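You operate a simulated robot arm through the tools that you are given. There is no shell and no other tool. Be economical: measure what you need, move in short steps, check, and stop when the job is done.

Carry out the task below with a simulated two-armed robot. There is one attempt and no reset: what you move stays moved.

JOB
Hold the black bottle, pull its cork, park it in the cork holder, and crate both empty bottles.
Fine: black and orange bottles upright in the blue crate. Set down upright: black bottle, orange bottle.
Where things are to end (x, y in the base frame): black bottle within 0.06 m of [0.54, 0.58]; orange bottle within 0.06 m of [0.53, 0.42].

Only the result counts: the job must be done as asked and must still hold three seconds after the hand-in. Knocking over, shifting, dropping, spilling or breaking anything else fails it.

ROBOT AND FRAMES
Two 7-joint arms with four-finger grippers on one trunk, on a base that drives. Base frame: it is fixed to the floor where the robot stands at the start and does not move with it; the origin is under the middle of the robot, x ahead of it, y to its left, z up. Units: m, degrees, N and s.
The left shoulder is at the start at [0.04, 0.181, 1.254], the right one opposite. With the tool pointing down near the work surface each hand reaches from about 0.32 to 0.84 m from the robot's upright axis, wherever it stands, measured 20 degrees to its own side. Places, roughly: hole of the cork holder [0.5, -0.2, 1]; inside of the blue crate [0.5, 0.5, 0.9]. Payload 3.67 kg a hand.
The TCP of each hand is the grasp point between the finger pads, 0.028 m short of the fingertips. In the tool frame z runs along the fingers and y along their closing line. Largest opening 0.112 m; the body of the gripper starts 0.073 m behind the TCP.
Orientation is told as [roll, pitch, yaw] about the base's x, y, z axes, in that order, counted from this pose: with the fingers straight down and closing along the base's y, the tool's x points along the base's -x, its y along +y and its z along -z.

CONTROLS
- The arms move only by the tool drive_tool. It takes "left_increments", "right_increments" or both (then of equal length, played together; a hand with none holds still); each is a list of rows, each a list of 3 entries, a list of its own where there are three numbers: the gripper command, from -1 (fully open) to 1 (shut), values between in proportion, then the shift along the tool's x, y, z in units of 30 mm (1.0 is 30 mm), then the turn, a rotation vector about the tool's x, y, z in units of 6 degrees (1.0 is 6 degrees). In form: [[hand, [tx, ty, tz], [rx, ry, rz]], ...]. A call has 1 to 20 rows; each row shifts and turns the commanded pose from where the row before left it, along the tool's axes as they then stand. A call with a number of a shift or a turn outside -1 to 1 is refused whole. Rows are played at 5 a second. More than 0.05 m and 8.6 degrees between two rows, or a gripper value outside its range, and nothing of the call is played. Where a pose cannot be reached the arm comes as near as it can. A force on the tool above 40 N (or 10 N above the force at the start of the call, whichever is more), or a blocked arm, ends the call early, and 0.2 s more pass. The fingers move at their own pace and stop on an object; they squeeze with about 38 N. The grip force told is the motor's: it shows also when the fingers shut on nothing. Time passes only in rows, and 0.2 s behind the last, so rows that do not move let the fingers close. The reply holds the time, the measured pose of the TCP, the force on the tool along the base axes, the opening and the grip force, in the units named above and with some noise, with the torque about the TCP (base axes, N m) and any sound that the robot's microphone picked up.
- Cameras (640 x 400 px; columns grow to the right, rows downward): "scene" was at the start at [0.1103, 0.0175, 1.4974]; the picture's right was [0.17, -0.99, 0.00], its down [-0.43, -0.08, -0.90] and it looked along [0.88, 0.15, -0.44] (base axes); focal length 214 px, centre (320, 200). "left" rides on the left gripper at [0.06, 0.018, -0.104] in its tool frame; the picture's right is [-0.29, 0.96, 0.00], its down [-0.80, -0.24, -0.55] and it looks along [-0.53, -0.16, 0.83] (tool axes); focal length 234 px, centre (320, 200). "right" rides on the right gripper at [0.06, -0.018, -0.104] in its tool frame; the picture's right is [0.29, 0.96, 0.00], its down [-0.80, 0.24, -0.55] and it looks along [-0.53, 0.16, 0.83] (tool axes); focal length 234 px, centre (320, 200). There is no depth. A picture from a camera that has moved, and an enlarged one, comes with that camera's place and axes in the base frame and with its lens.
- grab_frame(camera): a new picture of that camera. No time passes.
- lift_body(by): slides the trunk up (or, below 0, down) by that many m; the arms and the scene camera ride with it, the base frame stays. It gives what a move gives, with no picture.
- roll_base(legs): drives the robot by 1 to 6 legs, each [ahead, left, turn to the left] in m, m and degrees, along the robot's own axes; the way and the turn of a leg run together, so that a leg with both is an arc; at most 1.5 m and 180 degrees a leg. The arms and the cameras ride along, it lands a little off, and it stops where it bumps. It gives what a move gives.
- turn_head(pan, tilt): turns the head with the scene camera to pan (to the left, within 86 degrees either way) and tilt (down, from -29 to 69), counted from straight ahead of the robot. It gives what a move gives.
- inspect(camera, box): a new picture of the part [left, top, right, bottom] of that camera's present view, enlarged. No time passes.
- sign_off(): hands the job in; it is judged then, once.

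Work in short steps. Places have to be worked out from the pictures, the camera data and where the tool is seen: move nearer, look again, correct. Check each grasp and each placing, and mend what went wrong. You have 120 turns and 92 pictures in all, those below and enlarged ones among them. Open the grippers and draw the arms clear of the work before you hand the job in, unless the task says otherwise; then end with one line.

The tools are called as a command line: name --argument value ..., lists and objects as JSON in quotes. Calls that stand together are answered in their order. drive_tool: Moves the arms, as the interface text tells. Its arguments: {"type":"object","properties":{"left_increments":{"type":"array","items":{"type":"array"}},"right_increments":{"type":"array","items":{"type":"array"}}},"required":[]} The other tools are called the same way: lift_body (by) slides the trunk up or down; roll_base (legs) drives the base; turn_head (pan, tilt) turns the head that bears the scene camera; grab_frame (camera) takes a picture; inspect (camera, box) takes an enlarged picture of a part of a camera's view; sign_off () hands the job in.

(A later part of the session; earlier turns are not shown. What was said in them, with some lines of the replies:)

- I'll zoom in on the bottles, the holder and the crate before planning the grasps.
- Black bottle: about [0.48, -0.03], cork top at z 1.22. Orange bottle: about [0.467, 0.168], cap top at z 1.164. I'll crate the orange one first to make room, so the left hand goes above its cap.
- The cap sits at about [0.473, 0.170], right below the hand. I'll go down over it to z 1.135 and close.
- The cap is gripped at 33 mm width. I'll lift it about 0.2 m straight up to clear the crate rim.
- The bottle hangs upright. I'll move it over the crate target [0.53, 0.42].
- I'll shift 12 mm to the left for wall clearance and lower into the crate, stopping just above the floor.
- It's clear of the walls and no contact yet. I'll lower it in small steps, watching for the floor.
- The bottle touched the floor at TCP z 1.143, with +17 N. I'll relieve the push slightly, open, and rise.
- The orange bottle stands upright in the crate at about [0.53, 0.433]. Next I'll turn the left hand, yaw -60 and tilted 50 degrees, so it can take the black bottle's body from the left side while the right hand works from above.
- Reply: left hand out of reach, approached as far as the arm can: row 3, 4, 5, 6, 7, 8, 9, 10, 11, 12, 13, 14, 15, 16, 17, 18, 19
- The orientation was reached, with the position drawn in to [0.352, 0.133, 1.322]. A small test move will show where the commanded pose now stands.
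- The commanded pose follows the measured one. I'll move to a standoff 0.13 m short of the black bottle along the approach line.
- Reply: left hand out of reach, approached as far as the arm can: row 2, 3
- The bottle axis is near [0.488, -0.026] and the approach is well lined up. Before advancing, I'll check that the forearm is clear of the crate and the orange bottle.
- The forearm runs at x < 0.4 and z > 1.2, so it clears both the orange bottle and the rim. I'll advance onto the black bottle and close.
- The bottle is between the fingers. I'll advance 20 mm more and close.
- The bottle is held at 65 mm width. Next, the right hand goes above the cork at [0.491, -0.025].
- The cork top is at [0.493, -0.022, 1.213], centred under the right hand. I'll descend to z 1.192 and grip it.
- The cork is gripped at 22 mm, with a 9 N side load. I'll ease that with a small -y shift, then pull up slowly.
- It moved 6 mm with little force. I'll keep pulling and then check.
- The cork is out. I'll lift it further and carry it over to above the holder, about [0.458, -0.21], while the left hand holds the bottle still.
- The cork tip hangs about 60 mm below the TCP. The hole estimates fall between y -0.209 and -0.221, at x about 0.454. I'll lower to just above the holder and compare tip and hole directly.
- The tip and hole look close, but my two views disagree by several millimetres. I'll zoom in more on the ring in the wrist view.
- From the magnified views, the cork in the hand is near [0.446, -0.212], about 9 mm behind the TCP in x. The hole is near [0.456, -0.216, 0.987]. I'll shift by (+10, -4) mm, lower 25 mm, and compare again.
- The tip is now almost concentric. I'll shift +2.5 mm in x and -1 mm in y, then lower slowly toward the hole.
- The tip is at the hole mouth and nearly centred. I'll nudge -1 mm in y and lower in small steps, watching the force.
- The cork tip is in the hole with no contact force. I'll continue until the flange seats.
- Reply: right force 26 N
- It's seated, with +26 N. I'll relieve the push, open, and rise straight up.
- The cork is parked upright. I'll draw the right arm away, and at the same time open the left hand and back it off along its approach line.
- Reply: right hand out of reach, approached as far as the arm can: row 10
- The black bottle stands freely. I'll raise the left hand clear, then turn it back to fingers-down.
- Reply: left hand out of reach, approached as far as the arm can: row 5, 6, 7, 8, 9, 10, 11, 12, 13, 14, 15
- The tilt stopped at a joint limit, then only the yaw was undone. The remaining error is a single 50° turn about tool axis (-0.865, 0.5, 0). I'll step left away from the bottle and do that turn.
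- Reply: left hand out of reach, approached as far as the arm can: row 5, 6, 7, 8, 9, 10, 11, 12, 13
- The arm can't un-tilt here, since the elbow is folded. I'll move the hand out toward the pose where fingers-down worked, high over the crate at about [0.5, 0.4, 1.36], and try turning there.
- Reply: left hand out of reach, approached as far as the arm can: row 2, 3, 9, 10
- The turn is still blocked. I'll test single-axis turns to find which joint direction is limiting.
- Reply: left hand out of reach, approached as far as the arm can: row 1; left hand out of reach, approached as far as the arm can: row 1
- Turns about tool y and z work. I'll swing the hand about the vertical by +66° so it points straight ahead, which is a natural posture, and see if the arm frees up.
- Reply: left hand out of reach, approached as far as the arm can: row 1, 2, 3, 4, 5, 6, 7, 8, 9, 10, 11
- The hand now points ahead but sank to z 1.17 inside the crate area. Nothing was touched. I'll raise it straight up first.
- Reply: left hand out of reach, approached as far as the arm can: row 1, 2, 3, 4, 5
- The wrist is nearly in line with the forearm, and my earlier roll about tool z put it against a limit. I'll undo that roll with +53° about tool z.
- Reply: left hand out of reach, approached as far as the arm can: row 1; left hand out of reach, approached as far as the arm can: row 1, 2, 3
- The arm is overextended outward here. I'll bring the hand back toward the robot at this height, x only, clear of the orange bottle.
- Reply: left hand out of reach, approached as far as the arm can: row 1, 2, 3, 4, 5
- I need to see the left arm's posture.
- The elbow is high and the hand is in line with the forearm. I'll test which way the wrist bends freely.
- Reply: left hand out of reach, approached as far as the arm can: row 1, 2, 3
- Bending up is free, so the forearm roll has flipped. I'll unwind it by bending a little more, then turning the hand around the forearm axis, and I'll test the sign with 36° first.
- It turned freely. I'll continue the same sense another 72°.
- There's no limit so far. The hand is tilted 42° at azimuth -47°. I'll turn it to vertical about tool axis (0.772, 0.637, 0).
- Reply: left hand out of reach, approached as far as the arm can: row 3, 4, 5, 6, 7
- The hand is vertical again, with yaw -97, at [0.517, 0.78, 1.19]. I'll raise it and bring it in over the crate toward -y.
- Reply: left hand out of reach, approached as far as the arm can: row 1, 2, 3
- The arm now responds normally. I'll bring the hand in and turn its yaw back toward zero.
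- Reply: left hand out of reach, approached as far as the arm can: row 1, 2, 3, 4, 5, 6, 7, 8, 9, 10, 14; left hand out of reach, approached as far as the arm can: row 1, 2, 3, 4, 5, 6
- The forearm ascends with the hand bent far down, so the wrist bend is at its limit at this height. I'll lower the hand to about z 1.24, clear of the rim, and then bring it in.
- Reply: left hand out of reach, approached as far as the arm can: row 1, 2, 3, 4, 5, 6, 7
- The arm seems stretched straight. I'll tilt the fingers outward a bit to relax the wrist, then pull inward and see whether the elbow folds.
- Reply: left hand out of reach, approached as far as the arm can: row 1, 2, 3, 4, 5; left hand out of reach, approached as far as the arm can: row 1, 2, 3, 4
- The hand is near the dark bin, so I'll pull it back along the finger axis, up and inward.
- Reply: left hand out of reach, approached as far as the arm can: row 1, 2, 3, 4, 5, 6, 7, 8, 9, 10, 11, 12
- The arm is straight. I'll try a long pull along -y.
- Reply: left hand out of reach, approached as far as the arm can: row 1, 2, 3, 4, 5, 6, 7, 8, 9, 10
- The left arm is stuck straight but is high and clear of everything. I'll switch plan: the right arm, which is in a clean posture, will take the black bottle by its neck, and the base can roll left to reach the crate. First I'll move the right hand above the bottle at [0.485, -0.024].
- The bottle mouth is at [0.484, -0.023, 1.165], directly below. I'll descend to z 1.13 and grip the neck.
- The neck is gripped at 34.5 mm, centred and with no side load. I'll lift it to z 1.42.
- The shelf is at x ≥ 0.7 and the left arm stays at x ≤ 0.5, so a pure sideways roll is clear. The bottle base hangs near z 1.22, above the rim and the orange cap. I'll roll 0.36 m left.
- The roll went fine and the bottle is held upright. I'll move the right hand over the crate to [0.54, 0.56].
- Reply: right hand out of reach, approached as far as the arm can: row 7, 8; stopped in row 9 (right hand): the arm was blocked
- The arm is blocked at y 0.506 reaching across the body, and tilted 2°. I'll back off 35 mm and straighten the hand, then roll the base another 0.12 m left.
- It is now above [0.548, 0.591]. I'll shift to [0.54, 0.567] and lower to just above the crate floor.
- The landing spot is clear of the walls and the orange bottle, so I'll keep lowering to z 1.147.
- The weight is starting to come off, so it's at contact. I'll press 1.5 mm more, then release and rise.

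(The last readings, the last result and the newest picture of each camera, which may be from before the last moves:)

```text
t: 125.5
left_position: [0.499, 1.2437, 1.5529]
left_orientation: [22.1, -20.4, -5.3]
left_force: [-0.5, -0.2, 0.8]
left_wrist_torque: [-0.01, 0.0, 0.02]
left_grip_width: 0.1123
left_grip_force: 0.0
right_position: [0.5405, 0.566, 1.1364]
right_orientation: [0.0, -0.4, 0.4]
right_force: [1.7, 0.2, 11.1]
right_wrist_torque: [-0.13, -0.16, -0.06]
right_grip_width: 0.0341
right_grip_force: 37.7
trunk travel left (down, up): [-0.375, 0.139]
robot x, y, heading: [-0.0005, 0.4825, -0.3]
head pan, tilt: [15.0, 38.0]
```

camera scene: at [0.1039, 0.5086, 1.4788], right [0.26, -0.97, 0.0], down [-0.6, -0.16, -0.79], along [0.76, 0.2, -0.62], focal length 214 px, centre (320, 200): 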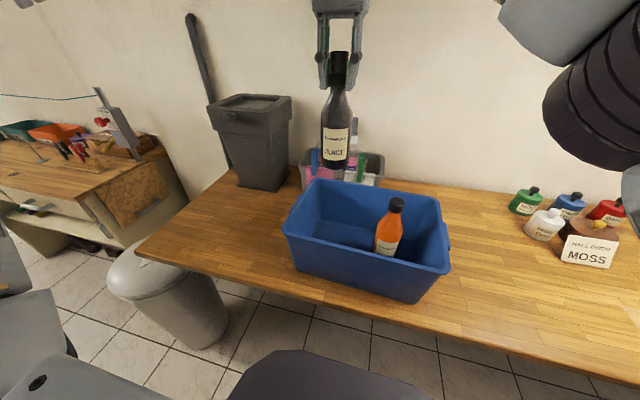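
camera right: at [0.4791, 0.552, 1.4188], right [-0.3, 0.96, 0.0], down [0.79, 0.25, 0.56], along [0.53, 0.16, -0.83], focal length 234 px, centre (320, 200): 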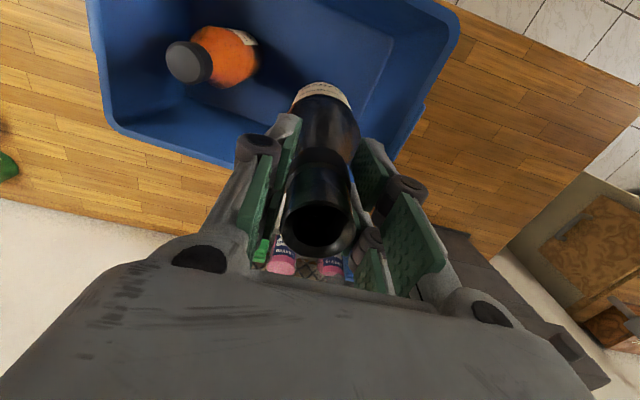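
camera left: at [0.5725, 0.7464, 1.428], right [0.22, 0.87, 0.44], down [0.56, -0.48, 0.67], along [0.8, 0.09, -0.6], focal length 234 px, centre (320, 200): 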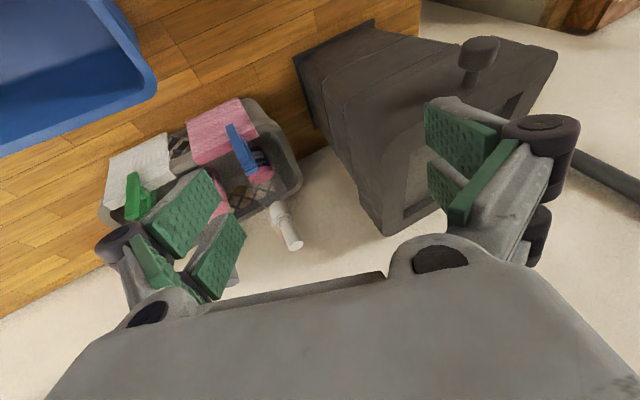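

It's on the floor, with +11 N. I'll ease off, open, and rise straight up.

drive_tool --right_increments '[[1, [0, 0, -0.04], [0, 0, 0]], [0.3, [0, 0, 0], [0, 0, 0]], [0, [0, 0, 0], [0, 0, 0]], [-0.5, [0, 0, 0], [0, 0, 0]], [-0.5, [0, 0, 0], [0, 0, 0]], [-0.5, [0, 0, -0.5], [0, 0, 0]], [-0.5, [0, 0, -0.9], [0, 0, 0]], [-0.5, [0, 0, -0.9], [0, 0, 0]], [-0.5, [0, 0, -0.9], [0, 0, 0]], [-0.5, [0, 0, -0.9], [0, 0, 0]], [-0.5, [0, 0, -0.9], [0, 0, 0]], [-0.5, [0, 0, -0.9], [0, 0, 0]], [-0.5, [0, 0, -0.9], [0, 0, 0]], [-0.5, [0, 0, -0.9], [0, 0, 0]], [-0.5, [0, 0, 0], [0, 0, 0]]]'

grab_frame --camera "scene"

grab_frame --camera "right"

```text
t: 128.7
left_position: [0.4999, 1.2437, 1.5528]
left_orientation: [22.1, -20.2, -5.3]
left_force: [0.2, 0.0, -0.5]
left_wrist_torque: [0.0, 0.02, 0.0]
left_grip_width: 0.1121
left_grip_force: 0.1
right_position: [0.5411, 0.5677, 1.3664]
right_orientation: [-0.1, -0.2, 0.4]
right_force: [-0.7, 0.5, -0.2]
right_wrist_torque: [0.04, 0.03, -0.01]
right_grip_width: 0.0841
right_grip_force: 0.1
trunk travel left (down, up): [-0.375, 0.139]
robot x, y, heading: [0.0016, 0.4844, -0.2]
head pan, tilt: [15.0, 38.0]
```

```text
16 pictures are left
camera scene: at [0.104, 0.5099, 1.4788], right [0.26, -0.97, 0.0], down [-0.6, -0.16, -0.79], along [0.76, 0.2, -0.62], focal length 214 px, centre (320, 200)
```

scene: 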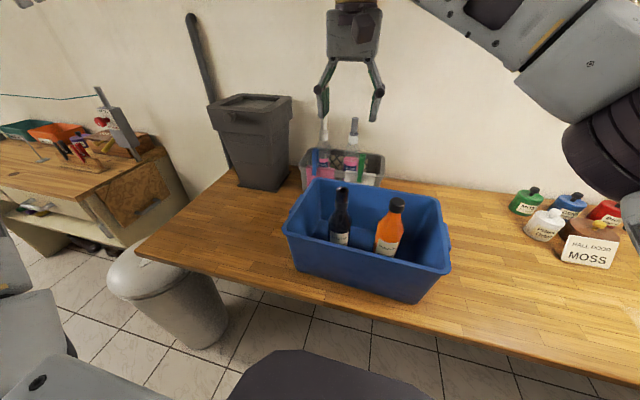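

```text
15 pictures are left
camera right: at [0.4798, 0.5508, 1.4717], right [-0.29, 0.96, 0.0], down [0.79, 0.25, 0.56], along [0.53, 0.16, -0.83], focal length 234 px, centre (320, 200)
```

right: 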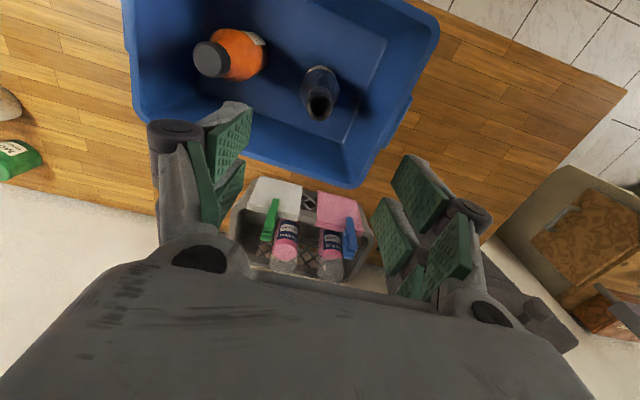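

Both bottles stand upright in the crate. I'll draw the right arm clear and check the cork.

drive_tool --right_increments '[[-0.5, [0.6, -0.8, -0.2], [0, 0, 0]], [-0.5, [0.6, -0.8, -0.2], [0, 0, 0]], [-0.5, [0.6, -0.8, -0.2], [0, 0, 0]], [-0.5, [0.6, -0.8, -0.2], [0, 0, 0]], [-0.5, [0.6, -0.8, -0.2], [0, 0, 0]], [-0.5, [0.6, -0.8, -0.2], [0, 0, 0]], [-0.5, [0.6, -0.8, -0.2], [0, 0, 0]], [-1, [0, 0, 0], [0, 0, 0]]]'

turn_head --pan -25 --tilt 38

grab_frame --camera "scene"

```text
t: 130.5
left_position: [0.4992, 1.2442, 1.5519]
left_orientation: [22.1, -20.2, -5.3]
left_force: [-0.4, 0.1, -0.1]
left_wrist_torque: [-0.03, 0.0, 0.02]
left_grip_width: 0.112
left_grip_force: 0.1
right_position: [0.4151, 0.3992, 1.409]
right_orientation: [-0.2, -0.3, 0.4]
right_force: [-0.1, 0.1, 0.0]
right_wrist_torque: [-0.02, 0.01, 0.02]
right_grip_width: 0.1117
right_grip_force: 0.1
trunk travel left (down, up): [-0.375, 0.139]
robot x, y, heading: [0.0012, 0.4829, -0.2]
head pan, tilt: [15.0, 38.0]
```

```text
t: 131.5
left_position: [0.4996, 1.2434, 1.5522]
left_orientation: [22.1, -20.4, -5.3]
left_force: [0.5, -0.3, 0.1]
left_wrist_torque: [-0.03, 0.01, -0.06]
left_grip_width: 0.1122
left_grip_force: 0.1
right_position: [0.4146, 0.3991, 1.409]
right_orientation: [-0.2, -0.1, 0.5]
right_force: [-0.4, -0.3, -0.2]
right_wrist_torque: [-0.01, 0.03, 0.03]
right_grip_width: 0.1119
right_grip_force: 0.1
trunk travel left (down, up): [-0.375, 0.139]
robot x, y, heading: [0.0013, 0.4857, -0.0]
head pan, tilt: [-25.0, 38.0]
```

```text
14 pictures are left
camera scene: at [0.0982, 0.4512, 1.4788], right [-0.42, -0.91, 0.0], down [-0.56, 0.26, -0.79], along [0.71, -0.33, -0.62], focal length 214 px, centre (320, 200)
```

scene: 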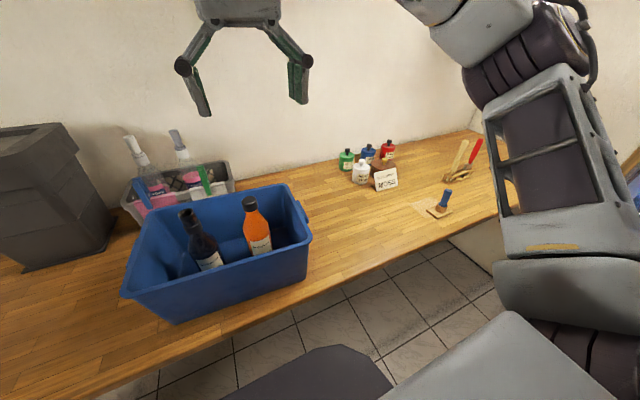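

The cork is still parked upright, both bottles stand in the crate, the other items are undisturbed, and both hands are open and clear. I'm handing in.

sign_off

```text
The job is handed in.
```

The black bottle is uncorked with its cork upright in the holder, and both bottles stand upright in the blue crate. Black is at about [0.54, 0.57] and orange at about [0.53, 0.43], with nothing else disturbed. The base ended about 0.49 m left of its start, because the left arm jammed and the right arm had to crate the black bottle.
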